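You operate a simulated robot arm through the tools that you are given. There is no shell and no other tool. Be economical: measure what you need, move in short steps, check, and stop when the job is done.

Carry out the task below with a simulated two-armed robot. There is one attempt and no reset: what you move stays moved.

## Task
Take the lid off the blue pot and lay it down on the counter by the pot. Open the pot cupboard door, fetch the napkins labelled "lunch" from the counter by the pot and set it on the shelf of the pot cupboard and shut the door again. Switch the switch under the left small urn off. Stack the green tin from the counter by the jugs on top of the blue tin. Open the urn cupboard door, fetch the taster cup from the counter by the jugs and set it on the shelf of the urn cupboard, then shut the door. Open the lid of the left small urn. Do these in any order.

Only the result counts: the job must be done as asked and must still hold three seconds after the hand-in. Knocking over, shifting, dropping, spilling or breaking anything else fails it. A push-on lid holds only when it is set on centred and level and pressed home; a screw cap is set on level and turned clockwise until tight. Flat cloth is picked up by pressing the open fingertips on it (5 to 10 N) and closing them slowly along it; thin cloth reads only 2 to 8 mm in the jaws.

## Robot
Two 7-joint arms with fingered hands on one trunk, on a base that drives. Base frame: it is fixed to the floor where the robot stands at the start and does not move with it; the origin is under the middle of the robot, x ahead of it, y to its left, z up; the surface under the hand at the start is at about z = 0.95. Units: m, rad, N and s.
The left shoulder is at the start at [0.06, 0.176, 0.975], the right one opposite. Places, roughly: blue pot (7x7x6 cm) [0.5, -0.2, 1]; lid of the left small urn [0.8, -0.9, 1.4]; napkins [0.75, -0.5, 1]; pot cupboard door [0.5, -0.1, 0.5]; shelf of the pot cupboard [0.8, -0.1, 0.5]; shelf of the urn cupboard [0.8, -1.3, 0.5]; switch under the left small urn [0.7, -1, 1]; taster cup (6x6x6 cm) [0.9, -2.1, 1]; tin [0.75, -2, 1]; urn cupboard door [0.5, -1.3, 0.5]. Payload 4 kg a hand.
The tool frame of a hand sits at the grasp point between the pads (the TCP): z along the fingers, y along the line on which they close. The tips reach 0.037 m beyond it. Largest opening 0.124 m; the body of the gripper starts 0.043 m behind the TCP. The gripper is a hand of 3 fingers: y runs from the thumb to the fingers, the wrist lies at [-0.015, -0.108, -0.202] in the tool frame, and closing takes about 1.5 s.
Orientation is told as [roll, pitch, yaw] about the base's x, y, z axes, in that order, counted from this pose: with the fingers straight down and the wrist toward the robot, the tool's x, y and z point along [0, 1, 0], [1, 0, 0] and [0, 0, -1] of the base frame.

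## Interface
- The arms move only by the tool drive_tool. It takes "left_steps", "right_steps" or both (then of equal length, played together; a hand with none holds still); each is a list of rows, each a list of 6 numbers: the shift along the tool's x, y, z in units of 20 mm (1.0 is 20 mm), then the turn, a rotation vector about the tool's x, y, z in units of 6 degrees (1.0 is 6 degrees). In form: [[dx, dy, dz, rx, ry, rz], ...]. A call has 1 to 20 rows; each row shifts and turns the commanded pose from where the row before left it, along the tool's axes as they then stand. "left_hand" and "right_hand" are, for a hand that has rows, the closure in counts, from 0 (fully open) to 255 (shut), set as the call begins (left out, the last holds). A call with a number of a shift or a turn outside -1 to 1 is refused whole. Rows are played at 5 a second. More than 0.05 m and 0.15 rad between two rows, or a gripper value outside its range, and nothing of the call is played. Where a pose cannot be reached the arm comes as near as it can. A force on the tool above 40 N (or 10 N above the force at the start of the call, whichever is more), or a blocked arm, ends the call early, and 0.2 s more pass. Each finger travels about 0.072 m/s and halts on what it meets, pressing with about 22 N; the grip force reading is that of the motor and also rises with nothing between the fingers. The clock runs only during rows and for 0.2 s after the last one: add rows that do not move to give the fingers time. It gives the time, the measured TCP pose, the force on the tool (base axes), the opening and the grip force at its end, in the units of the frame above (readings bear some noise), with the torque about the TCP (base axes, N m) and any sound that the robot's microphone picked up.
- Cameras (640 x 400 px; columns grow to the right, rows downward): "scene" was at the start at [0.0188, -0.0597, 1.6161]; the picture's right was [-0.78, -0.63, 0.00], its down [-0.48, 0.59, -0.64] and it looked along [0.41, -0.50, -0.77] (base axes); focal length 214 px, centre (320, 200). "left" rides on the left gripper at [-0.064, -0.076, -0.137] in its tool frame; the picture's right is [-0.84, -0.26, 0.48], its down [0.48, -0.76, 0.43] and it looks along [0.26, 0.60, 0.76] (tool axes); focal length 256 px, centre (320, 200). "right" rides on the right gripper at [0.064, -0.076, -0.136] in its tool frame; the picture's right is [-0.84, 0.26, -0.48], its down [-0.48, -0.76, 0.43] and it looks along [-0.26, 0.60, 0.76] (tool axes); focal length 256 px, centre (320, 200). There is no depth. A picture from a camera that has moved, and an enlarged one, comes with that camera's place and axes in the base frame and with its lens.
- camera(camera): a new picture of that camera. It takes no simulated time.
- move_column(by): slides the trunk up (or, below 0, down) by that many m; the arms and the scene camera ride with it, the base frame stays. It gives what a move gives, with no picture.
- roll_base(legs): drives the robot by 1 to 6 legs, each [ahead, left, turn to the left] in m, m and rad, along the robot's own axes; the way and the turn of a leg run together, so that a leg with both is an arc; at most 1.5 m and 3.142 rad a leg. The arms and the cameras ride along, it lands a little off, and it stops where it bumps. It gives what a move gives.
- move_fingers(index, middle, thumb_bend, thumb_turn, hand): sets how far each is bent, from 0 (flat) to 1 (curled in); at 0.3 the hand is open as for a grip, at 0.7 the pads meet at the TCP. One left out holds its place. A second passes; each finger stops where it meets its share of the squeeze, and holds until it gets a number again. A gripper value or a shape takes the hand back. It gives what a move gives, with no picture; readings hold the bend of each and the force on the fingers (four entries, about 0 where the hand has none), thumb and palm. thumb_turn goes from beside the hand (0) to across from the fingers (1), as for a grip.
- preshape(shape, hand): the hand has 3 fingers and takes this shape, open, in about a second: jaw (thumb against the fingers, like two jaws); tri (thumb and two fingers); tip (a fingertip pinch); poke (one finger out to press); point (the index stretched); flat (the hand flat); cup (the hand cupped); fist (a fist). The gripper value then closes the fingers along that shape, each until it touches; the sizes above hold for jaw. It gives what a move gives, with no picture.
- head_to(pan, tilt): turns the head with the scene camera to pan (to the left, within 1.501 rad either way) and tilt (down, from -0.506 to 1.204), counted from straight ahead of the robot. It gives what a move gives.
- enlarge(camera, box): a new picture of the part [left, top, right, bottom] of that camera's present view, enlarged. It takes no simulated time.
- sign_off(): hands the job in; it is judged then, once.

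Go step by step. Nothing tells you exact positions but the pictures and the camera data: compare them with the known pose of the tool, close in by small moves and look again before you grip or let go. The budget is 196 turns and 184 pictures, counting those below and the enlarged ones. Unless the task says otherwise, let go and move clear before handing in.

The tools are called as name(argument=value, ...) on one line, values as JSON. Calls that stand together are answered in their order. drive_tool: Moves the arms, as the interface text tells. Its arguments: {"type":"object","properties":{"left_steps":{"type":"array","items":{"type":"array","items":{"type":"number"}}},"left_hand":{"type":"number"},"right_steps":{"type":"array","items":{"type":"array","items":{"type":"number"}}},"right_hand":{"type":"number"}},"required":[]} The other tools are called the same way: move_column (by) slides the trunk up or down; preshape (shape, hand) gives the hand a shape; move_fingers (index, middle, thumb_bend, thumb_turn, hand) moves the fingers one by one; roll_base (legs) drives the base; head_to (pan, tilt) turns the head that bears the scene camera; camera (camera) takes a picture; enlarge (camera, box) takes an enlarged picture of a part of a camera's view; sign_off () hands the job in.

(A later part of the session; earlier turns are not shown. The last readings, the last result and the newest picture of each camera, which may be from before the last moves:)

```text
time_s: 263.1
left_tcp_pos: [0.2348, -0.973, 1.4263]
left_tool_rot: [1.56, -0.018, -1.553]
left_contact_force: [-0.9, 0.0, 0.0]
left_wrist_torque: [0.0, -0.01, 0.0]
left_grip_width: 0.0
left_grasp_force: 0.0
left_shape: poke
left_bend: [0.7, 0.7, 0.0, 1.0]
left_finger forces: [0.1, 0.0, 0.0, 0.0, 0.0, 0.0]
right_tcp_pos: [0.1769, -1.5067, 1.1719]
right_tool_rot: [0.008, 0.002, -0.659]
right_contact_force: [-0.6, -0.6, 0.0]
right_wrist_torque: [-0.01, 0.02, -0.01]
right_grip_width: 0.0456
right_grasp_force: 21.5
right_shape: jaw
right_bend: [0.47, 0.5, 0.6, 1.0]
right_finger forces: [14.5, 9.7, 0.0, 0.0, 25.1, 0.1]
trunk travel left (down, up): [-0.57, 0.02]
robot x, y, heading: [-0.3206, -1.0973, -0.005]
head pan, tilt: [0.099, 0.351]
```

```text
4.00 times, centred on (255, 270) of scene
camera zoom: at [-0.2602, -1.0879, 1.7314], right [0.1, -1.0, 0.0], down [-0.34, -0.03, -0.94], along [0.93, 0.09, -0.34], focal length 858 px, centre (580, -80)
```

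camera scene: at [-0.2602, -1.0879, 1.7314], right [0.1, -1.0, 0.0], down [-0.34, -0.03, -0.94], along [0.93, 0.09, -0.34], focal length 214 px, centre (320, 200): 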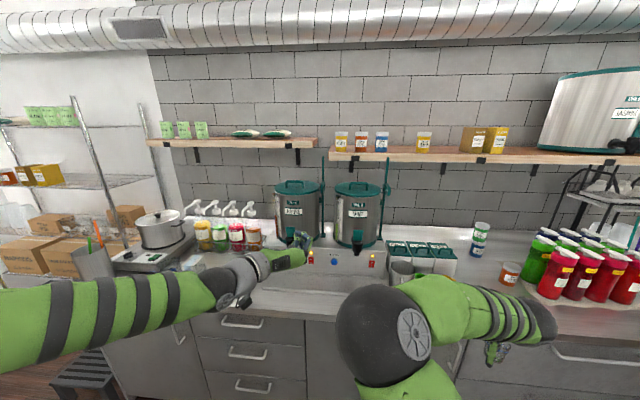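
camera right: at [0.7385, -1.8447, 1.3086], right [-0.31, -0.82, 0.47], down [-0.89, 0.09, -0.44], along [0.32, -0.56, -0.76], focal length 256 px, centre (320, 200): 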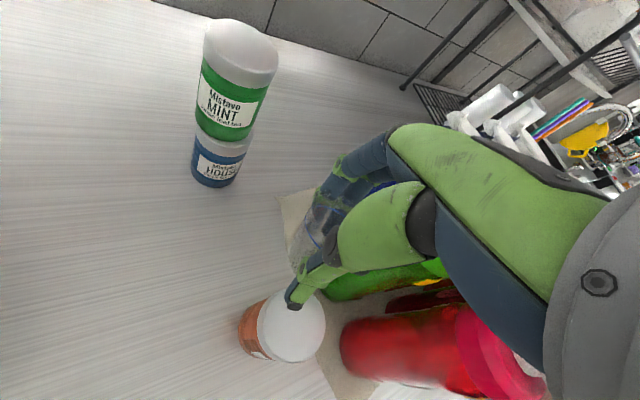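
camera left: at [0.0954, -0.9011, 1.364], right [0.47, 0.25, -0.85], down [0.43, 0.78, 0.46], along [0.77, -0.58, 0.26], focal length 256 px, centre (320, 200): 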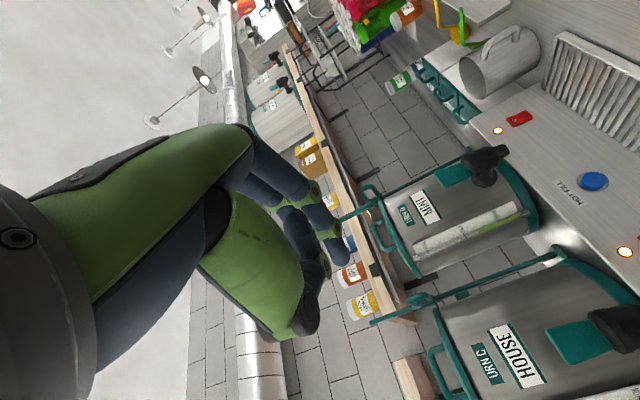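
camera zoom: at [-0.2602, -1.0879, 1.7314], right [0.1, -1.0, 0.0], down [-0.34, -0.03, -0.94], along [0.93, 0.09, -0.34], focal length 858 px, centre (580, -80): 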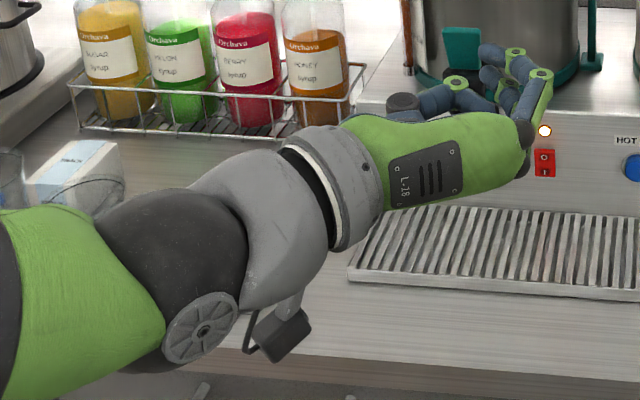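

drive_tool(left_steps=[[-1, 0, 0, 0, 0, 0], [-1, 0, 0, 0, 0, 0], [-1, 0, 0, 0, 0, 0], [-1, 0, 0, 0, 0, 0], [-1, 0, 0, 0, 0, 0], [-1, 0, 0, 0, 0, 0], [-1, 0, 0, 0, 0, 0], [-1, 0, 0, 0, 0, 0], [-1, 0, 0, 0, 0, 0], [-1, 0, 0, 0, 0, 0], [-1, 0, 0, 0, 0, 0], [-1, 0, 0, 0, 0, 0], [-1, 0, 0, 0, 0, 0], [-1, 0, 0, 0, 0, 0]], left_hand=0)

camera(camera="left")

```text
time_s: 266.1
left_tcp_pos: [0.2372, -0.9779, 1.1478]
left_tool_rot: [1.562, -0.02, -1.554]
left_contact_force: [0.6, 0.3, 1.1]
left_wrist_torque: [-0.01, 0.02, -0.01]
left_grip_width: 0.0001
left_grasp_force: 0.1
left_shape: poke
left_bend: [0.7, 0.7, 0.0, 1.0]
left_finger forces: [0.0, 0.0, 0.0, 0.0, 0.0, 0.0]
left hand out of reach, approached as far as the arm can: row 11
right_tcp_pos: [0.1775, -1.5063, 1.1714]
right_tool_rot: [0.009, 0.001, -0.661]
right_contact_force: [0.3, 0.4, 0.0]
right_wrist_torque: [0.01, 0.03, 0.01]
right_grip_width: 0.0457
right_grasp_force: 21.9
right_shape: jaw
right_bend: [0.47, 0.5, 0.6, 1.0]
right_finger forces: [14.6, 9.6, 0.0, 0.0, 25.1, 0.0]
trunk travel left (down, up): [-0.57, 0.02]
robot x, y, heading: [-0.3231, -1.0965, -0.002]
head pan, tilt: [0.099, 0.351]
```

```text
51 pictures are left
camera left: at [0.098, -0.9068, 1.0841], right [0.47, 0.25, -0.85], down [0.43, 0.78, 0.46], along [0.77, -0.58, 0.26], focal length 256 px, centre (320, 200)
```

left: 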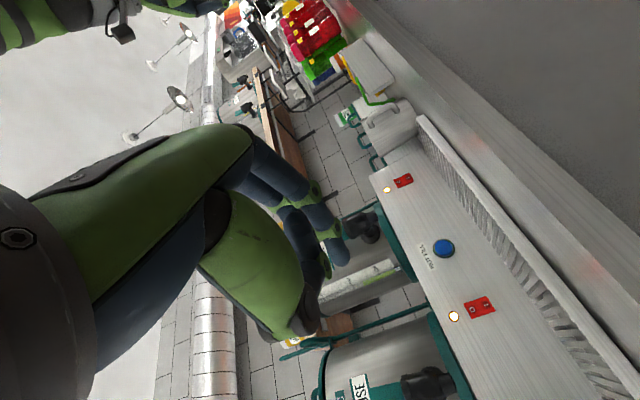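

preshape(hand="left", shape="tip")

drive_tool(left_steps=[[-0.256, -0.084, 0.97, 0, 0, 0], [-0.256, -0.084, 0.97, 0, 0, 0], [-0.256, -0.084, 0.97, 0, 0, 0], [-0.256, -0.084, 0.97, 0, 0, 0], [-0.256, -0.084, 0.97, 0, 0, 0], [-0.256, -0.084, 0.97, 0, 0, 0], [-0.256, -0.084, 0.97, 0, 0, 0], [-0.256, -0.084, 0.97, 0, 0, 0], [-0.256, -0.084, 0.97, 0, 0, 0], [-0.256, -0.084, 0.97, 0, 0, 0], [-0.256, -0.084, 0.97, 0, 0, 0], [-0.256, -0.084, 0.97, 0, 0, 0], [-0.256, -0.084, 0.97, 0, 0, 0], [-0.256, -0.084, 0.97, 0, 0, 0], [-0.256, -0.084, 0.97, 0, 0, 0], [-0.256, -0.084, 0.97, 0, 0, 0]], left_hand=255)

camera(camera="left")

enlarge(camera="scene", box=[260, 220, 350, 300])

```text
time_s: 267.1
left_tcp_pos: [0.2363, -0.9778, 1.1476]
left_tool_rot: [1.561, -0.019, -1.553]
left_contact_force: [-0.5, 0.5, -0.2]
left_wrist_torque: [0.03, -0.01, 0.02]
left_grip_width: 0.1238
left_grasp_force: 0.1
left_shape: tip
left_bend: [0.31, 0.98, 0.3, 0.98]
left_finger forces: [0.0, 0.1, 0.1, 0.0, 0.1, 0.0]
right_tcp_pos: [0.1765, -1.5065, 1.1723]
right_tool_rot: [0.007, 0.001, -0.659]
right_contact_force: [0.2, 1.2, -1.5]
right_wrist_torque: [-0.01, -0.02, -0.02]
right_grip_width: 0.046
right_grasp_force: 22.1
right_shape: jaw
right_bend: [0.47, 0.5, 0.6, 1.0]
right_finger forces: [14.5, 9.6, 0.0, 0.0, 25.0, 0.2]
trunk travel left (down, up): [-0.57, 0.02]
robot x, y, heading: [-0.3236, -1.098, -0.003]
head pan, tilt: [0.099, 0.351]
```

```text
time_s: 270.4
left_tcp_pos: [0.5446, -0.9468, 1.0614]
left_tool_rot: [1.559, -0.021, -1.553]
left_contact_force: [0.2, -0.7, -0.2]
left_wrist_torque: [0.0, 0.0, -0.01]
left_grip_width: 0.0
left_grasp_force: 21.6
left_shape: tip
left_bend: [0.7, 1.0, 0.7, 1.0]
left_finger forces: [0.1, 0.0, 0.0, 0.0, 0.0, 0.0]
right_tcp_pos: [0.1771, -1.505, 1.1709]
right_tool_rot: [0.009, 0.002, -0.659]
right_contact_force: [0.5, -0.1, 0.0]
right_wrist_torque: [0.03, 0.01, 0.02]
right_grip_width: 0.0457
right_grasp_force: 22.0
right_shape: jaw
right_bend: [0.47, 0.5, 0.6, 1.0]
right_finger forces: [14.4, 9.6, 0.0, 0.0, 25.1, 0.0]
trunk travel left (down, up): [-0.57, 0.02]
robot x, y, heading: [-0.3238, -1.0991, -0.005]
head pan, tilt: [0.099, 0.351]
```

```text
50 pictures are left
camera left: at [0.4064, -0.8757, 0.9985], right [0.47, 0.25, -0.85], down [0.43, 0.78, 0.46], along [0.77, -0.58, 0.26], focal length 256 px, centre (320, 200)
```

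left: 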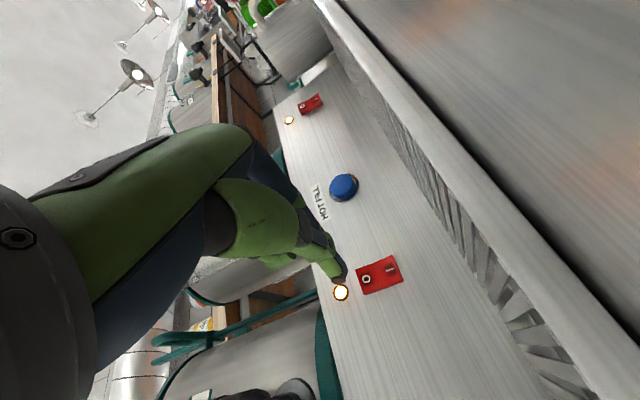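

```text
5.00 times, centred on (305, 260) of scene
camera zoom: at [-0.2596, -1.0879, 1.7314], right [0.1, -1.0, 0.0], down [-0.34, -0.03, -0.94], along [0.93, 0.09, -0.34], focal length 1072 px, centre (395, -100)
```

zoom: 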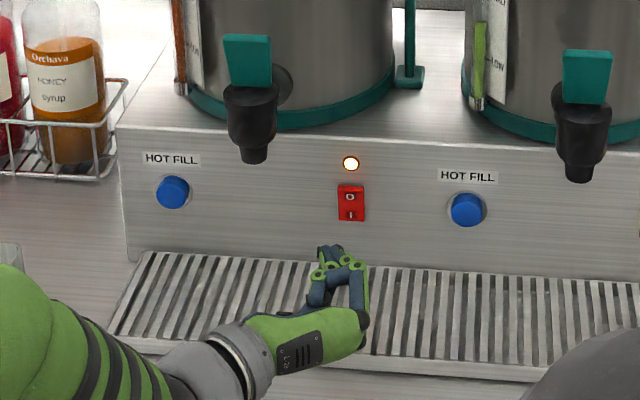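

drive_tool(left_steps=[[0.1, 0.25, 0.8, 0, 0, 0], [0, 0, 0.8, 0, 0, 0], [0, 0, 0.6, 0, 0, 0], [0, 0, 0.3, 0, 0, 0], [0, 0, 0.3, 0, 0, 0], [0, 0, 0.3, 0, 0, 0], [0, 0, 0.25, 0, 0, 0], [0, 0, 0.25, 0, 0, 0], [0, 0, 0.25, 0, 0, 0], [0, 0, 0.25, 0, 0, 0]])

camera(camera="left")

```text
time_s: 272.6
left_tcp_pos: [0.6268, -0.9504, 1.063]
left_tool_rot: [1.56, -0.018, -1.553]
left_contact_force: [-1.8, -0.4, 0.8]
left_wrist_torque: [-0.01, 0.0, -0.01]
left_grip_width: 0.0
left_grasp_force: 22.2
left_shape: tip
left_bend: [0.7, 1.0, 0.7, 1.0]
left_finger forces: [0.0, 0.1, 0.0, 0.0, 0.0, 0.0]
right_tcp_pos: [0.1773, -1.5066, 1.1701]
right_tool_rot: [0.008, 0.001, -0.66]
right_contact_force: [0.0, -0.3, 0.4]
right_wrist_torque: [-0.01, 0.03, 0.02]
right_grip_width: 0.0458
right_grasp_force: 22.3
right_shape: jaw
right_bend: [0.47, 0.5, 0.6, 1.0]
right_finger forces: [14.5, 9.7, 0.1, 0.1, 25.2, 0.0]
trunk travel left (down, up): [-0.57, 0.02]
robot x, y, heading: [-0.323, -1.0966, -0.001]
head pan, tilt: [0.099, 0.351]
heard: click
```

```text
48 pictures are left
camera left: at [0.4886, -0.8793, 0.9998], right [0.47, 0.25, -0.85], down [0.43, 0.78, 0.46], along [0.77, -0.58, 0.26], focal length 256 px, centre (320, 200)
```

left: 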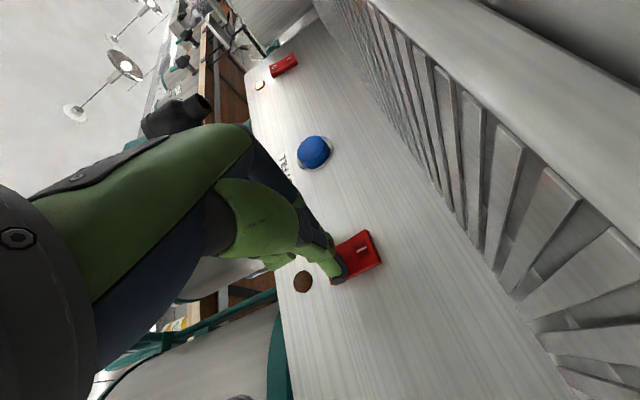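

Click heard and the light went out. Now the lid: it slides/swings on a post at its right; I'll turn the left hand to close vertically and approach its horizontal handle at ≈(0.818,-0.843,1.435) from the front.

drive_tool(left_steps=[[0, 0, -1, 0, 0, 0], [0, 0, -1, 0, 0, 0], [0, 0, -1, 0, 0, 0], [0, 0, -1, 0, 0, 0], [0, 0, -1, 0, 0, 0], [0, 0, -1, 0, 0, 0], [0, 0, -1, 0, 0, 0], [0, 0, -1, 0, 0, 0], [0, 0, -1, 0, 0, 0], [0, 0, -1, 0, 0, 0], [0, 0, -1, 0, 0, 0], [0, 0, -1, 0, 0, 0], [0, 0, -1, 0, 0, 0], [0, 0, -1, 0, 0, 0]])

preshape(hand="left", shape="jaw")

drive_tool(left_steps=[[1, 0, 0, 0, 0, -1], [0.8, 0, 0, 0, 0, -1], [0.8, 0, 0, 0, 0, -1], [0.8, 0, 0, 0, 0, -1], [0, 0, 0, 0, 0, -1], [0, 0, 0, 0, 0, -1], [0, 0, 0, 0, 0, -1], [0, 0, 0, 0, 0, -1], [0, 0, 0, 0, 0, -1], [0, 0, 0, 0, 0, -1], [0, 0.8, 0, 0, 0, -1], [0, 0.8, 0, 0, 0, -1], [0, 0.8, 0, 0, 0, -1], [0, 0.8, 0, 0, 0, -1], [0, 0.8, 0, 0, 0, -1]], left_hand=0)

drive_tool(left_steps=[[0.4, 1, 0, 0, 0, 0], [0.4, 1, 0, 0, 0, 0], [0.4, 1, 0, 0, 0, 0], [0.4, 1, 0, 0, 0, 0], [0.4, 1, 0, 0, 0, 0], [0.4, 1, 0, 0, 0, 0], [0.4, 1, 0, 0, 0, 0], [0.4, 1, 0, 0, 0, 0], [0.4, 1, 0, 0, 0, 0], [0.4, 1, 0, 0, 0, 0], [0.4, 1, 0, 0, 0, 0], [0.4, 1, 0, 0, 0, 0]])

camera(camera="left")

camera(camera="scene")

```text
time_s: 275.6
left_tcp_pos: [0.3465, -0.9547, 1.0654]
left_tool_rot: [1.561, -0.019, -1.552]
left_contact_force: [0.2, -1.0, 0.2]
left_wrist_torque: [-0.01, 0.02, -0.01]
left_grip_width: 0.0
left_grasp_force: 22.2
left_shape: tip
left_bend: [0.7, 1.0, 0.7, 1.0]
left_finger forces: [0.0, 0.0, 0.1, 0.0, 0.0, 0.0]
right_tcp_pos: [0.1768, -1.5053, 1.1724]
right_tool_rot: [0.008, 0.002, -0.66]
right_contact_force: [0.1, -0.1, -0.1]
right_wrist_torque: [-0.02, 0.04, -0.01]
right_grip_width: 0.0458
right_grasp_force: 21.6
right_shape: jaw
right_bend: [0.47, 0.5, 0.6, 1.0]
right_finger forces: [14.4, 9.6, 0.2, 0.0, 25.1, 0.0]
trunk travel left (down, up): [-0.57, 0.02]
robot x, y, heading: [-0.3193, -1.0986, -0.003]
head pan, tilt: [0.099, 0.351]
```

```text
time_s: 276.6
left_tcp_pos: [0.3468, -0.9556, 1.0657]
left_tool_rot: [1.561, -0.019, -1.552]
left_contact_force: [0.6, -0.9, -0.1]
left_wrist_torque: [-0.03, 0.0, 0.01]
left_grip_width: 0.1237
left_grasp_force: 0.1
left_shape: jaw
left_bend: [0.3, 0.3, 0.3, 0.98]
left_finger forces: [0.0, 0.0, 0.1, 0.0, 0.0, 0.1]
right_tcp_pos: [0.1768, -1.5065, 1.1715]
right_tool_rot: [0.009, 0.001, -0.661]
right_contact_force: [0.3, -0.3, -0.8]
right_wrist_torque: [-0.02, 0.01, 0.02]
right_grip_width: 0.0458
right_grasp_force: 22.0
right_shape: jaw
right_bend: [0.47, 0.5, 0.6, 1.0]
right_finger forces: [14.4, 9.6, 0.0, 0.0, 25.1, 0.0]
trunk travel left (down, up): [-0.57, 0.02]
robot x, y, heading: [-0.3272, -1.0994, 0.002]
head pan, tilt: [0.099, 0.351]
```

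```text
time_s: 279.8
left_tcp_pos: [0.3487, -0.9663, 1.2077]
left_tool_rot: [-1.114, -1.547, 1.13]
left_contact_force: [-0.6, 0.7, 0.7]
left_wrist_torque: [-0.01, 0.0, -0.01]
left_grip_width: 0.1236
left_grasp_force: 0.0
left_shape: jaw
left_bend: [0.3, 0.3, 0.3, 0.98]
left_finger forces: [0.0, 0.0, 0.0, 0.1, 0.0, 0.1]
right_tcp_pos: [0.1765, -1.5059, 1.1711]
right_tool_rot: [0.008, 0.002, -0.66]
right_contact_force: [0.3, 0.5, -0.4]
right_wrist_torque: [0.01, 0.01, 0.0]
right_grip_width: 0.046
right_grasp_force: 21.8
right_shape: jaw
right_bend: [0.47, 0.5, 0.6, 1.0]
right_finger forces: [14.5, 9.6, 0.0, 0.1, 25.2, 0.0]
trunk travel left (down, up): [-0.57, 0.02]
robot x, y, heading: [-0.3229, -1.0987, 0.004]
head pan, tilt: [0.099, 0.351]
```

```text
time_s: 282.4
left_tcp_pos: [0.3492, -0.8669, 1.4469]
left_tool_rot: [-1.06, -1.548, 1.079]
left_contact_force: [0.4, -0.7, -0.6]
left_wrist_torque: [0.0, -0.03, 0.01]
left_grip_width: 0.1237
left_grasp_force: 0.1
left_shape: jaw
left_bend: [0.3, 0.3, 0.3, 0.98]
left_finger forces: [0.0, 0.0, 0.1, 0.0, 0.0, 0.0]
right_tcp_pos: [0.1765, -1.5048, 1.1719]
right_tool_rot: [0.011, 0.0, -0.659]
right_contact_force: [0.3, 0.2, 0.1]
right_wrist_torque: [0.0, -0.01, 0.0]
right_grip_width: 0.0459
right_grasp_force: 22.0
right_shape: jaw
right_bend: [0.47, 0.5, 0.6, 1.0]
right_finger forces: [14.6, 9.6, 0.1, 0.0, 25.2, 0.0]
trunk travel left (down, up): [-0.57, 0.02]
robot x, y, heading: [-0.3211, -1.1, 0.001]
head pan, tilt: [0.099, 0.351]
```

```text
47 pictures are left
camera left: at [0.2125, -0.9357, 1.3741], right [0.49, -0.83, -0.25], down [0.42, 0.48, -0.77], along [0.76, 0.28, 0.58], focal length 256 px, centre (320, 200)
```

left: 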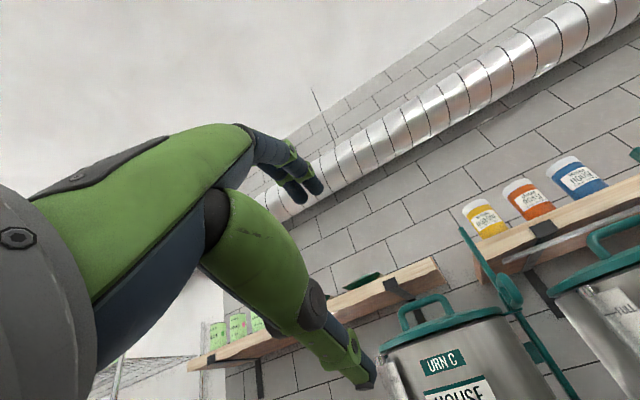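

```text
46 pictures are left
camera scene: at [-0.2607, -1.0879, 1.7314], right [0.1, -1.0, 0.0], down [-0.34, -0.03, -0.94], along [0.93, 0.09, -0.34], focal length 214 px, centre (320, 200)
```

scene: 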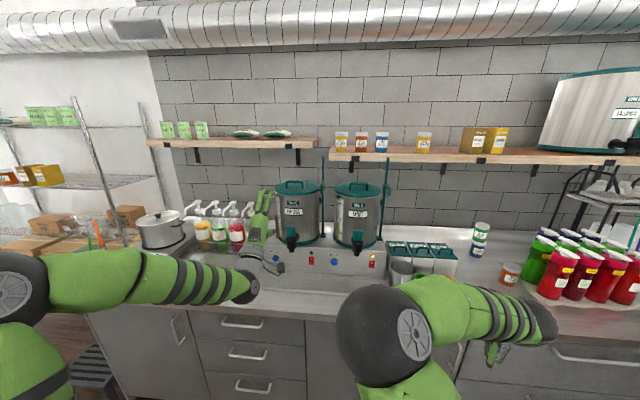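

roll_base(legs=[[0.18, 0, 0]])

camera(camera="left")

enlarge(camera="scene", box=[230, 140, 350, 240])

```text
time_s: 283.9
left_tcp_pos: [0.5296, -0.8659, 1.4451]
left_tool_rot: [-1.024, -1.547, 1.046]
left_contact_force: [1.1, 0.1, -1.0]
left_wrist_torque: [-0.02, 0.0, -0.01]
left_grip_width: 0.1233
left_grasp_force: 0.1
left_shape: jaw
left_bend: [0.3, 0.3, 0.3, 0.98]
left_finger forces: [0.1, 0.1, 0.1, 0.1, 0.0, 0.0]
right_tcp_pos: [0.3588, -1.5054, 1.1703]
right_tool_rot: [0.009, 0.002, -0.657]
right_contact_force: [0.3, -0.2, 0.2]
right_wrist_torque: [-0.01, 0.04, 0.01]
right_grip_width: 0.0457
right_grasp_force: 22.1
right_shape: jaw
right_bend: [0.47, 0.5, 0.6, 1.0]
right_finger forces: [14.6, 9.6, 0.0, 0.1, 25.2, 0.1]
trunk travel left (down, up): [-0.57, 0.02]
robot x, y, heading: [-0.1432, -1.098, 0.006]
head pan, tilt: [0.099, 0.351]
```

```text
45 pictures are left
camera left: at [0.394, -0.9346, 1.3731], right [0.5, -0.83, -0.25], down [0.42, 0.48, -0.77], along [0.76, 0.28, 0.58], focal length 256 px, centre (320, 200)
```

left: 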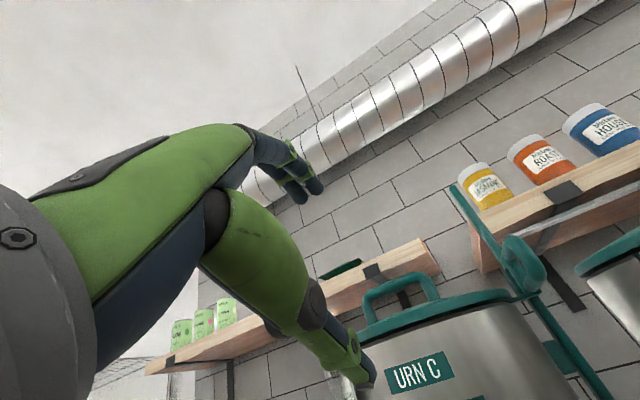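

```text
4.00 times, centred on (290, 190) of scene
camera zoom: at [-0.0785, -1.0879, 1.7313], right [0.1, -0.99, 0.0], down [-0.34, -0.03, -0.94], along [0.93, 0.09, -0.34], focal length 858 px, centre (440, 240)
```

zoom: 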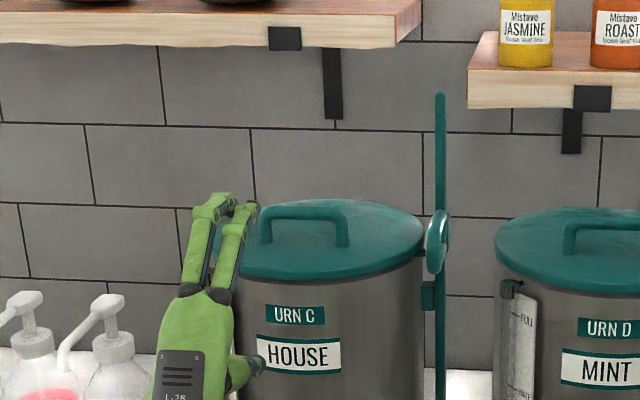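

Bar centre triangulates to (0.746,-0.875,1.459). The palm would foul the lid from straight ahead, so I'll pitch the hand 50° down, narrow the opening, and come in over the bar.

drive_tool(left_steps=[[0, 0, 0, 0.926, 0, 0], [0, 0, 0, 0.926, 0, 0], [0, 0, 0, 0.926, 0, 0], [0, 0, 0, 0.926, 0, 0], [0, 0, 0, 0.926, 0, 0], [0, 0, 0, 0.926, 0, 0], [0, 0, 0, 0.926, 0, 0], [0, 0, 0, 0.926, 0, 0], [0, 0, 0, 0.926, 0, 0]], left_hand=180)

roll_base(legs=[[0.06, 0, 0]])

drive_tool(left_steps=[[-0.04, 0.91, 0.07, 0, 0, 0], [-0.04, 0.91, 0.07, 0, 0, 0], [-0.04, 0.91, 0.07, 0, 0, 0], [-0.04, 0.91, 0.07, 0, 0, 0], [-0.04, 0.91, 0.07, 0, 0, 0], [-0.04, 0.91, 0.07, 0, 0, 0], [-0.04, 0.91, 0.07, 0, 0, 0]])

camera(camera="left")

enlarge(camera="scene", box=[230, 140, 350, 240])

```text
time_s: 285.9
left_tcp_pos: [0.5289, -0.8663, 1.4461]
left_tool_rot: [-0.027, -0.686, 0.035]
left_contact_force: [0.5, 0.4, 0.3]
left_wrist_torque: [-0.03, -0.01, -0.03]
left_grip_width: 0.0366
left_grasp_force: 0.1
left_shape: jaw
left_bend: [0.52, 0.55, 0.62, 1.0]
left_finger forces: [0.0, 0.0, 0.0, 0.0, 0.1, 0.0]
right_tcp_pos: [0.3589, -1.5052, 1.1718]
right_tool_rot: [0.008, 0.0, -0.658]
right_contact_force: [-0.1, -0.3, -0.5]
right_wrist_torque: [0.01, 0.03, -0.02]
right_grip_width: 0.046
right_grasp_force: 22.5
right_shape: jaw
right_bend: [0.47, 0.5, 0.6, 1.0]
right_finger forces: [14.6, 9.7, 0.0, 0.1, 25.0, 0.1]
trunk travel left (down, up): [-0.57, 0.02]
robot x, y, heading: [-0.1431, -1.0999, -0.004]
head pan, tilt: [0.099, 0.351]
```

```text
time_s: 286.8
left_tcp_pos: [0.5901, -0.8672, 1.4438]
left_tool_rot: [-0.025, -0.684, 0.034]
left_contact_force: [-0.1, -0.1, -1.1]
left_wrist_torque: [0.04, -0.03, -0.01]
left_grip_width: 0.0366
left_grasp_force: 0.2
left_shape: jaw
left_bend: [0.52, 0.55, 0.62, 1.0]
left_finger forces: [0.0, 0.1, 0.0, 0.1, 0.0, 0.0]
right_tcp_pos: [0.4191, -1.5058, 1.1701]
right_tool_rot: [0.01, 0.004, -0.66]
right_contact_force: [-0.3, 0.7, -0.4]
right_wrist_torque: [0.01, 0.02, -0.02]
right_grip_width: 0.0461
right_grasp_force: 21.9
right_shape: jaw
right_bend: [0.47, 0.5, 0.6, 1.0]
right_finger forces: [14.6, 9.6, 0.0, 0.0, 25.1, 0.0]
trunk travel left (down, up): [-0.57, 0.02]
robot x, y, heading: [-0.0827, -1.0987, 0.0]
head pan, tilt: [0.099, 0.351]
```

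```text
time_s: 288.4
left_tcp_pos: [0.6944, -0.8688, 1.5189]
left_tool_rot: [-0.026, -0.686, 0.035]
left_contact_force: [-0.3, -0.7, 0.3]
left_wrist_torque: [-0.01, 0.02, 0.01]
left_grip_width: 0.0368
left_grasp_force: 0.1
left_shape: jaw
left_bend: [0.52, 0.55, 0.62, 1.0]
left_finger forces: [0.0, 0.1, 0.0, 0.1, 0.1, 0.1]
right_tcp_pos: [0.4172, -1.5058, 1.1708]
right_tool_rot: [0.009, 0.002, -0.658]
right_contact_force: [0.5, -1.4, -0.5]
right_wrist_torque: [0.02, 0.03, 0.01]
right_grip_width: 0.0458
right_grasp_force: 21.1
right_shape: jaw
right_bend: [0.47, 0.5, 0.6, 1.0]
right_finger forces: [14.6, 9.6, 0.0, 0.0, 25.1, 0.0]
trunk travel left (down, up): [-0.57, 0.02]
robot x, y, heading: [-0.0843, -1.0978, 0.002]
head pan, tilt: [0.099, 0.351]
```

```text
43 pictures are left
camera left: at [0.55, -0.9347, 1.5784], right [0.12, -0.85, -0.52], down [-0.32, 0.46, -0.83], along [0.94, 0.27, -0.22], focal length 256 px, centre (320, 200)
```

left: 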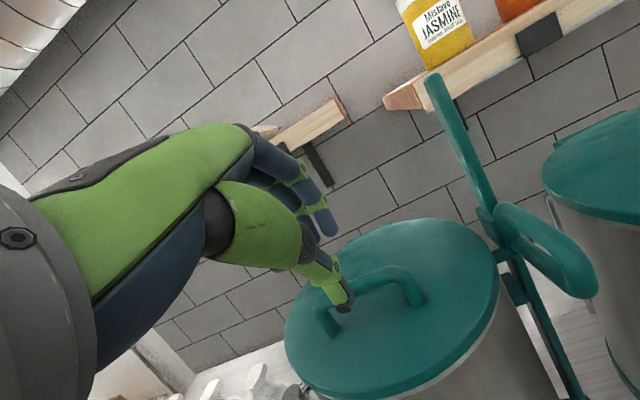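

```text
4.00 times, centred on (290, 190) of scene
camera zoom: at [-0.0204, -1.0878, 1.7314], right [0.1, -0.99, 0.0], down [-0.34, -0.03, -0.94], along [0.93, 0.09, -0.34], focal length 858 px, centre (440, 240)
```

zoom: 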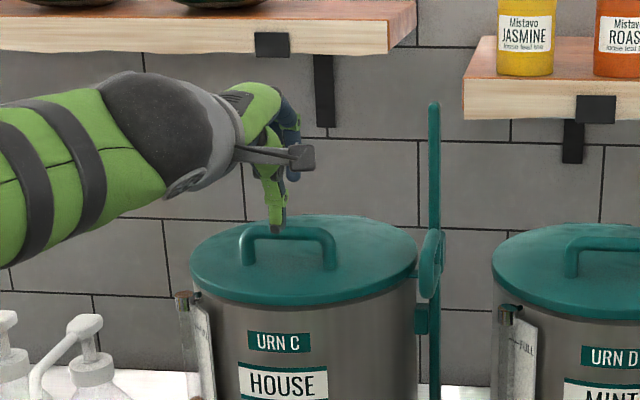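

drive_tool(left_steps=[[-0.2, -0.25, 0, 0, 0, 0], [0, 0, 0.5, 0, 0, 0], [0, 0, 0.5, 0, 0, 0], [0, 0, 0.5, 0, 0, 0], [0, 0, 0.5, 0, 0, 0], [0, 0, 0.4, 0, 0, 0]])

camera(camera="left")

```text
time_s: 289.8
left_tcp_pos: [0.7195, -0.8719, 1.4782]
left_tool_rot: [-0.025, -0.685, 0.035]
left_contact_force: [-0.2, -0.4, -0.5]
left_wrist_torque: [-0.01, -0.02, 0.01]
left_grip_width: 0.0367
left_grasp_force: 0.0
left_shape: jaw
left_bend: [0.52, 0.55, 0.62, 1.0]
left_finger forces: [0.1, 0.1, 0.0, 0.0, 0.0, 0.1]
right_tcp_pos: [0.4176, -1.5045, 1.1707]
right_tool_rot: [0.008, 0.001, -0.659]
right_contact_force: [-0.3, 0.3, 0.3]
right_wrist_torque: [-0.01, -0.02, -0.03]
right_grip_width: 0.0456
right_grasp_force: 21.8
right_shape: jaw
right_bend: [0.47, 0.5, 0.6, 1.0]
right_finger forces: [14.6, 9.6, 0.0, 0.1, 25.1, 0.1]
trunk travel left (down, up): [-0.57, 0.02]
robot x, y, heading: [-0.0847, -1.0992, -0.002]
head pan, tilt: [0.099, 0.351]
```

```text
41 pictures are left
camera left: at [0.5754, -0.9388, 1.5383], right [0.12, -0.85, -0.52], down [-0.32, 0.46, -0.83], along [0.94, 0.27, -0.21], focal length 256 px, centre (320, 200)
```

left: 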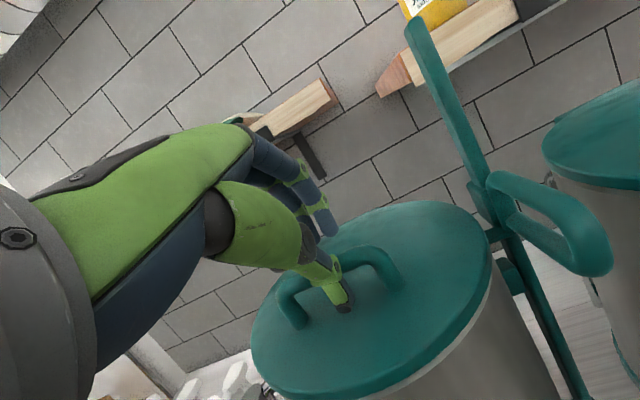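

drive_tool(left_steps=[[0, 0, 0, 0, 0, 0], [0, 0, 0, 0, 0, 0], [0, 0, 0, 0, 0, 0], [0, 0, 0, 0, 0, 0], [0, 0, 0, 0, 0, 0]], left_hand=255)

drive_tool(left_steps=[[0, 0.16, -0.19, 0, 0, 0], [0, 0.16, -0.19, 0, 0, 0], [0, 0.16, -0.19, 0, 0, 0], [0, 0.16, -0.19, 0, 0, 0]])

camera(camera="left")

enlarge(camera="scene", box=[230, 140, 350, 240])

```text
time_s: 291.0
left_tcp_pos: [0.7199, -0.8726, 1.4789]
left_tool_rot: [-0.024, -0.685, 0.035]
left_contact_force: [-2.2, 0.0, 0.5]
left_wrist_torque: [0.02, -0.01, 0.01]
left_grip_width: 0.0116
left_grasp_force: 22.0
left_shape: jaw
left_bend: [0.7, 0.7, 0.64, 1.0]
left_finger forces: [13.2, 7.7, 0.0, 0.0, 21.1, 0.1]
right_tcp_pos: [0.4165, -1.5046, 1.1718]
right_tool_rot: [0.009, 0.001, -0.659]
right_contact_force: [0.2, -0.4, 0.6]
right_wrist_torque: [-0.03, 0.0, -0.02]
right_grip_width: 0.0457
right_grasp_force: 22.2
right_shape: jaw
right_bend: [0.47, 0.5, 0.6, 1.0]
right_finger forces: [14.6, 9.6, 0.0, 0.0, 25.1, 0.0]
trunk travel left (down, up): [-0.57, 0.02]
robot x, y, heading: [-0.0848, -1.0985, 0.002]
head pan, tilt: [0.099, 0.351]
```

```text
time_s: 292.0
left_tcp_pos: [0.7212, -0.8718, 1.4972]
left_tool_rot: [-0.023, -0.684, 0.035]
left_contact_force: [10.1, 0.5, -3.8]
left_wrist_torque: [0.0, -0.19, -0.01]
left_grip_width: 0.0095
left_grasp_force: 21.8
left_shape: jaw
left_bend: [0.7, 0.7, 0.64, 1.0]
left_finger forces: [15.8, 9.7, 0.1, 0.1, 17.3, 0.0]
right_tcp_pos: [0.4187, -1.5047, 1.171]
right_tool_rot: [0.008, 0.005, -0.656]
right_contact_force: [0.3, 0.2, -0.2]
right_wrist_torque: [-0.01, 0.01, 0.04]
right_grip_width: 0.0459
right_grasp_force: 22.1
right_shape: jaw
right_bend: [0.47, 0.5, 0.6, 1.0]
right_finger forces: [14.6, 9.6, 0.0, 0.0, 25.1, 0.1]
trunk travel left (down, up): [-0.57, 0.02]
robot x, y, heading: [-0.0857, -1.0974, 0.001]
head pan, tilt: [0.099, 0.351]
```

```text
40 pictures are left
camera left: at [0.5785, -0.9387, 1.557], right [0.12, -0.85, -0.52], down [-0.32, 0.46, -0.83], along [0.94, 0.27, -0.22], focal length 256 px, centre (320, 200)
```

left: 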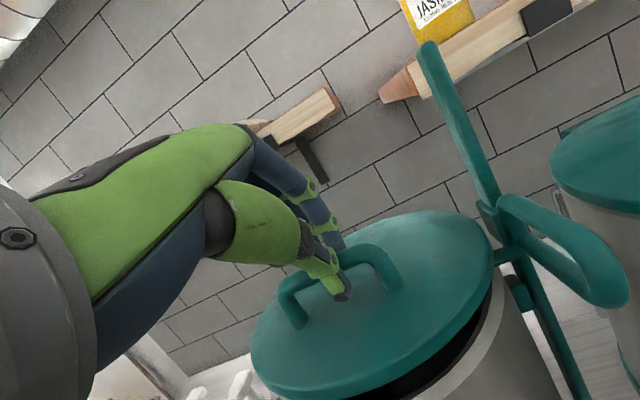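

```text
4.00 times, centred on (290, 190) of scene
camera zoom: at [-0.0186, -1.0878, 1.7313], right [0.1, -1.0, 0.0], down [-0.34, -0.03, -0.94], along [0.93, 0.09, -0.35], focal length 858 px, centre (440, 240)
```

zoom: 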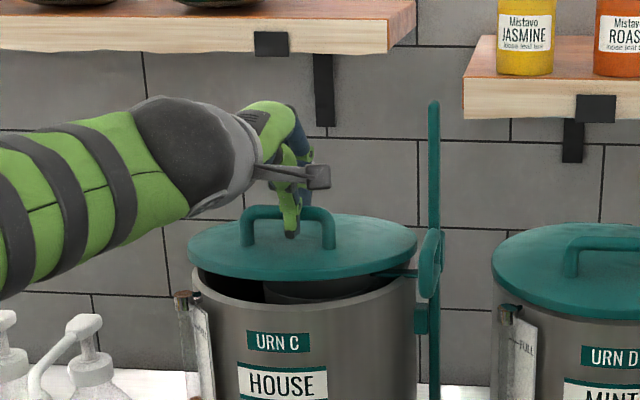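

The lid is hinged at its back (front edge lifts). I'll raise it a bit more, then test whether it stays when I loosen the grip.

drive_tool(left_steps=[[0, 0.35, -0.05, 0.3, 0, 0], [0, 0.3, -0.15, 0.4, 0, 0], [0, 0.3, -0.15, 0.4, 0, 0], [0, 0.3, -0.15, 0.4, 0, 0], [0, 0.3, -0.15, 0.4, 0, 0]])

drive_tool(left_steps=[[0, 0, 0, 0, 0, 0], [0, 0, 0, 0, 0, 0], [0, 0, 0, 0, 0, 0], [0, 0, 0, 0, 0, 0], [0, 0, 0, 0, 0, 0]], left_hand=190)

camera(camera="left")

enlarge(camera="scene", box=[230, 120, 350, 240])

```text
time_s: 293.2
left_tcp_pos: [0.7409, -0.8724, 1.5267]
left_tool_rot: [-0.022, -0.483, 0.03]
left_contact_force: [8.7, -2.8, -4.9]
left_wrist_torque: [-0.08, -0.29, 0.04]
left_grip_width: 0.0098
left_grasp_force: 21.5
left_shape: jaw
left_bend: [0.7, 0.7, 0.64, 1.0]
left_finger forces: [15.6, 9.6, 0.0, 0.0, 17.5, 0.0]
right_tcp_pos: [0.4174, -1.5049, 1.1716]
right_tool_rot: [0.008, 0.003, -0.657]
right_contact_force: [-0.6, 0.2, 0.0]
right_wrist_torque: [0.0, 0.0, 0.02]
right_grip_width: 0.0459
right_grasp_force: 21.9
right_shape: jaw
right_bend: [0.47, 0.5, 0.6, 1.0]
right_finger forces: [14.7, 9.5, 0.0, 0.1, 25.2, 0.1]
trunk travel left (down, up): [-0.57, 0.02]
robot x, y, heading: [-0.0848, -1.0941, 0.002]
head pan, tilt: [0.099, 0.351]
```

```text
time_s: 294.4
left_tcp_pos: [0.7385, -0.8705, 1.5264]
left_tool_rot: [-0.023, -0.488, 0.03]
left_contact_force: [-0.1, -0.3, 1.1]
left_wrist_torque: [0.0, 0.04, -0.01]
left_grip_width: 0.0312
left_grasp_force: 0.0
left_shape: jaw
left_bend: [0.54, 0.57, 0.63, 1.0]
left_finger forces: [0.0, 0.1, 0.0, 0.1, 0.1, 0.0]
right_tcp_pos: [0.4159, -1.5059, 1.1704]
right_tool_rot: [0.007, 0.001, -0.658]
right_contact_force: [-0.2, 0.6, -0.6]
right_wrist_torque: [0.0, -0.02, 0.0]
right_grip_width: 0.0458
right_grasp_force: 22.7
right_shape: jaw
right_bend: [0.47, 0.5, 0.6, 1.0]
right_finger forces: [14.6, 9.6, 0.1, 0.0, 25.1, 0.0]
trunk travel left (down, up): [-0.57, 0.02]
robot x, y, heading: [-0.0837, -1.0983, 0.003]
head pan, tilt: [0.099, 0.351]
```

```text
38 pictures are left
camera left: at [0.6083, -0.9371, 1.6145], right [0.02, -0.85, -0.53], down [-0.48, 0.46, -0.75], along [0.88, 0.26, -0.4], focal length 256 px, centre (320, 200)
```

left: 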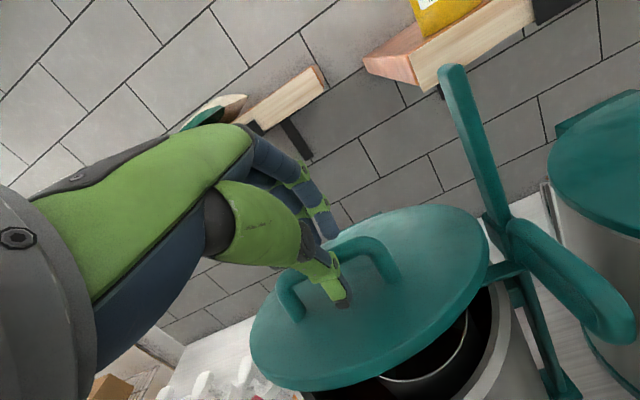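

```text
3.33 times, centred on (290, 180) of scene
camera zoom: at [-0.0212, -1.0879, 1.7314], right [0.1, -1.0, 0.0], down [-0.34, -0.03, -0.94], along [0.93, 0.09, -0.34], focal length 715 px, centre (420, 267)
```

zoom: 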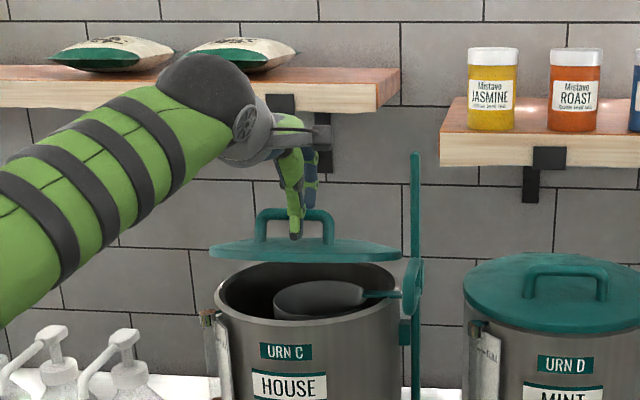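

The lid stays up by itself at about 25°. I'll release the bar, withdraw, make a fist and push the lid further open from underneath.

drive_tool(left_steps=[[0, 0, 0, 0, 0, 0], [0, 0, 0, 0, 0, 0], [0, 0, 0, 0, 0, 0], [0, 0, -0.6, 0, 0, 0], [0, 0, -0.8, 0, 0, 0], [0, 0, -0.8, 0, 0, 0], [0, 0, -0.8, 0, 0, 0], [0, -0.88, -0.47, 0, 0, 0], [0, -0.88, -0.47, 0, 0, 0], [0, -0.88, -0.47, 0, 0, 0], [0, -0.88, -0.47, 0, 0, 0], [0, -0.88, -0.47, 0, 0, 0], [0, -0.88, -0.47, 0, 0, 0], [0, -0.88, -0.47, 0, 0, 0], [0, -0.88, -0.47, 0, 0, 0], [0, -0.88, -0.47, 0, 0, 0]], left_hand=130)

drive_tool(left_steps=[[0, 0, 0, -0.94, 0, 0], [0, 0, 0, -0.94, 0, 0], [0, 0, 0, -0.94, 0, 0], [0, 0, 0, -0.94, 0, 0], [0, 0, 0, -0.94, 0, 0], [0, 0, 0, -0.94, 0, 0], [0, 0, 0, -0.94, 0, 0], [0, 0, 0, -0.94, 0, 0], [0, 0, 0, -0.94, 0, 0], [0, 0, 0, -0.94, 0, 0], [0, 0, 0, -0.94, 0, 0]], left_hand=255)

camera(camera="left")

camera(camera="scene")

```text
time_s: 297.8
left_tcp_pos: [0.529, -0.875, 1.5828]
left_tool_rot: [-0.022, -0.489, 0.029]
left_contact_force: [-0.1, 0.0, -0.3]
left_wrist_torque: [0.01, -0.01, 0.01]
left_grip_width: 0.0606
left_grasp_force: 0.1
left_shape: jaw
left_bend: [0.43, 0.46, 0.56, 1.0]
left_finger forces: [0.0, 0.1, 0.1, 0.1, 0.0, 0.1]
right_tcp_pos: [0.4164, -1.5058, 1.1722]
right_tool_rot: [0.011, 0.002, -0.658]
right_contact_force: [-0.3, 0.0, 1.3]
right_wrist_torque: [0.02, 0.02, 0.03]
right_grip_width: 0.0458
right_grasp_force: 22.2
right_shape: jaw
right_bend: [0.47, 0.5, 0.6, 1.0]
right_finger forces: [14.7, 9.6, 0.0, 0.0, 25.1, 0.0]
trunk travel left (down, up): [-0.57, 0.02]
robot x, y, heading: [-0.0815, -1.0972, -0.0]
head pan, tilt: [0.099, 0.351]
```

```text
time_s: 300.2
left_tcp_pos: [0.5308, -0.8743, 1.5805]
left_tool_rot: [-1.639, -1.552, 1.656]
left_contact_force: [1.0, 0.2, -0.3]
left_wrist_torque: [0.03, 0.0, -0.01]
left_grip_width: 0.0
left_grasp_force: 22.1
left_shape: jaw
left_bend: [0.7, 0.7, 0.71, 1.0]
left_finger forces: [0.0, 0.0, 0.0, 0.0, 0.0, 0.1]
right_tcp_pos: [0.4173, -1.5053, 1.1716]
right_tool_rot: [0.01, 0.002, -0.657]
right_contact_force: [0.3, -0.1, -0.3]
right_wrist_torque: [0.02, 0.0, 0.0]
right_grip_width: 0.0454
right_grasp_force: 22.4
right_shape: jaw
right_bend: [0.47, 0.5, 0.6, 1.0]
right_finger forces: [14.6, 9.6, 0.0, 0.0, 25.1, 0.0]
trunk travel left (down, up): [-0.57, 0.02]
robot x, y, heading: [-0.0841, -1.0991, -0.001]
head pan, tilt: [0.099, 0.351]
```

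```text
36 pictures are left
camera left: at [0.395, -0.9434, 1.5067], right [0.5, -0.83, -0.24], down [0.43, 0.48, -0.77], along [0.75, 0.28, 0.59], focal length 256 px, centre (320, 200)
```

left: 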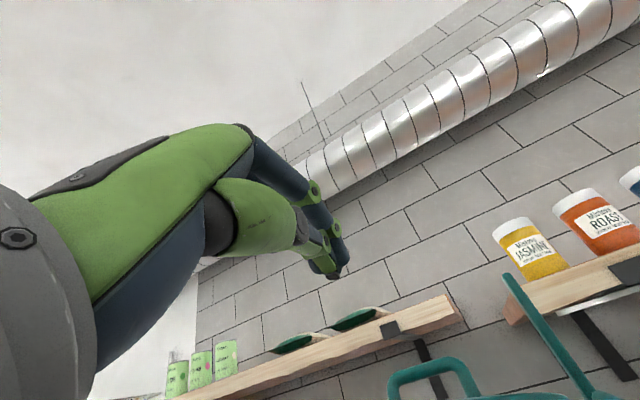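

```text
35 pictures are left
camera scene: at [-0.0205, -1.0878, 1.7314], right [0.1, -0.99, 0.0], down [-0.34, -0.03, -0.94], along [0.93, 0.09, -0.34], focal length 214 px, centre (320, 200)
```

scene: 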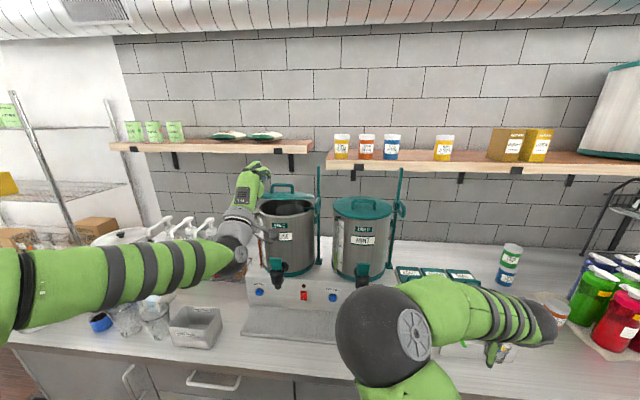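

drive_tool(left_steps=[[0, -0.88, 0, 0, 0, 0], [0, -0.88, 0, 0, 0, 0], [0, -0.88, 0, 0, 0, 0], [0, -0.88, 0, 0, 0, 0], [0, -0.88, 0, 0, 0, 0], [0, -0.88, 0, 0, 0, 0], [0, 0, 0.9, 0, 0, 0], [0, 0, 0.9, 0, 0, 0], [0, 0, 0.9, 0, 0, 0], [0, 0, 0.9, 0, 0, 0], [0, 0.5, 0.6, 0, 0, 0], [0, 0.5, 0.6, 0, 0, 0], [0, 0.5, 0.6, 0, 0, 0], [0, 0.6, 0.6, 0, 0, 0], [0, 0.6, 0.6, 0, 0, 0]])

enlarge(camera="scene", box=[200, 120, 350, 260])

```text
time_s: 303.4
left_tcp_pos: [0.6622, -0.8714, 1.529]
left_tool_rot: [-1.514, -1.552, 1.53]
left_contact_force: [0.0, -0.3, -0.5]
left_wrist_torque: [0.01, -0.01, -0.01]
left_grip_width: 0.0003
left_grasp_force: 21.9
left_shape: jaw
left_bend: [0.7, 0.7, 0.71, 1.0]
left_finger forces: [0.0, 0.0, 0.0, 0.0, 0.1, 0.0]
right_tcp_pos: [0.4181, -1.5055, 1.1716]
right_tool_rot: [0.011, 0.003, -0.657]
right_contact_force: [-0.1, 0.0, -0.6]
right_wrist_torque: [-0.02, -0.01, -0.01]
right_grip_width: 0.0456
right_grasp_force: 21.8
right_shape: jaw
right_bend: [0.47, 0.5, 0.6, 1.0]
right_finger forces: [14.6, 9.6, 0.1, 0.0, 25.1, 0.0]
trunk travel left (down, up): [-0.57, 0.02]
robot x, y, heading: [-0.0825, -1.0986, -0.001]
head pan, tilt: [0.099, 0.351]
```

```text
2.86 times, centred on (275, 190) of scene
camera zoom: at [-0.0209, -1.088, 1.7314], right [0.1, -1.0, 0.0], down [-0.34, -0.03, -0.94], along [0.93, 0.09, -0.34], focal length 613 px, centre (449, 229)
```

zoom: 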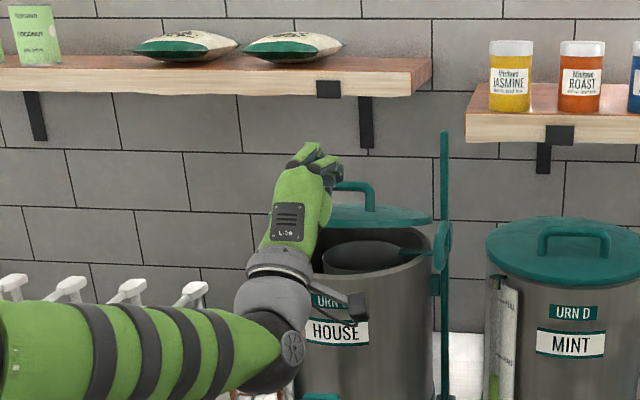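

drive_tool(left_steps=[[0, 0.7, 0.65, 0, 0, 0], [0, 0.7, 0.65, 0, 0, 0], [0, 0.7, 0.65, 0, 0, 0], [0, 0.7, 0.65, 0, 0, 0], [0, 0.7, 0.65, 0, 0, 0]])

roll_base(legs=[[0.06, 0, 0]])

enlarge(camera="scene", box=[200, 100, 350, 260])

```text
time_s: 304.6
left_tcp_pos: [0.7281, -0.8714, 1.5982]
left_tool_rot: [-1.512, -1.553, 1.531]
left_contact_force: [0.3, -0.2, 0.2]
left_wrist_torque: [-0.03, -0.02, 0.04]
left_grip_width: 0.0
left_grasp_force: 22.3
left_shape: jaw
left_bend: [0.7, 0.7, 0.71, 1.0]
left_finger forces: [0.1, 0.0, 0.1, 0.0, 0.0, 0.1]
right_tcp_pos: [0.4158, -1.5054, 1.172]
right_tool_rot: [0.01, 0.003, -0.657]
right_contact_force: [0.1, -0.2, 0.2]
right_wrist_torque: [-0.02, 0.03, 0.0]
right_grip_width: 0.0459
right_grasp_force: 22.0
right_shape: jaw
right_bend: [0.47, 0.5, 0.6, 1.0]
right_finger forces: [14.6, 9.6, 0.0, 0.1, 25.2, 0.1]
trunk travel left (down, up): [-0.57, 0.02]
robot x, y, heading: [-0.0831, -1.095, 0.001]
head pan, tilt: [0.099, 0.351]
```

```text
time_s: 305.6
left_tcp_pos: [0.7897, -0.8706, 1.5966]
left_tool_rot: [-1.43, -1.551, 1.449]
left_contact_force: [0.2, 0.3, -0.3]
left_wrist_torque: [-0.01, -0.01, 0.02]
left_grip_width: 0.0001
left_grasp_force: 22.3
left_shape: jaw
left_bend: [0.7, 0.7, 0.71, 1.0]
left_finger forces: [0.1, 0.0, 0.1, 0.1, 0.0, 0.0]
right_tcp_pos: [0.4793, -1.5055, 1.1702]
right_tool_rot: [0.009, 0.003, -0.657]
right_contact_force: [0.4, 0.3, -0.3]
right_wrist_torque: [0.01, 0.03, 0.0]
right_grip_width: 0.0455
right_grasp_force: 22.0
right_shape: jaw
right_bend: [0.47, 0.5, 0.6, 1.0]
right_finger forces: [14.6, 9.6, 0.1, 0.0, 25.1, 0.0]
trunk travel left (down, up): [-0.57, 0.02]
robot x, y, heading: [-0.0233, -1.0948, -0.002]
head pan, tilt: [0.099, 0.351]
```

```text
2.50 times, centred on (275, 180) of scene
camera zoom: at [0.0415, -1.0878, 1.7313], right [0.1, -0.99, 0.0], down [-0.34, -0.03, -0.94], along [0.93, 0.09, -0.35], focal length 536 px, centre (432, 250)
```

zoom: 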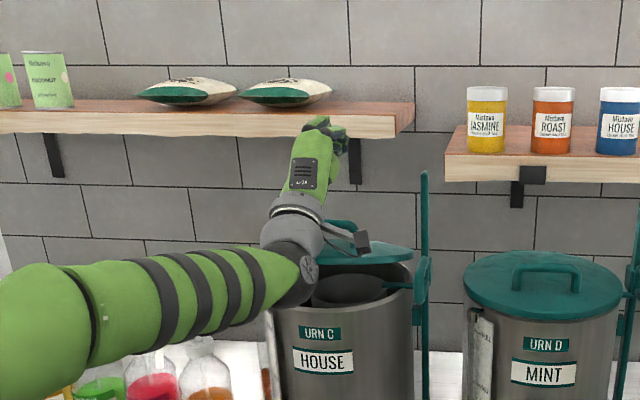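

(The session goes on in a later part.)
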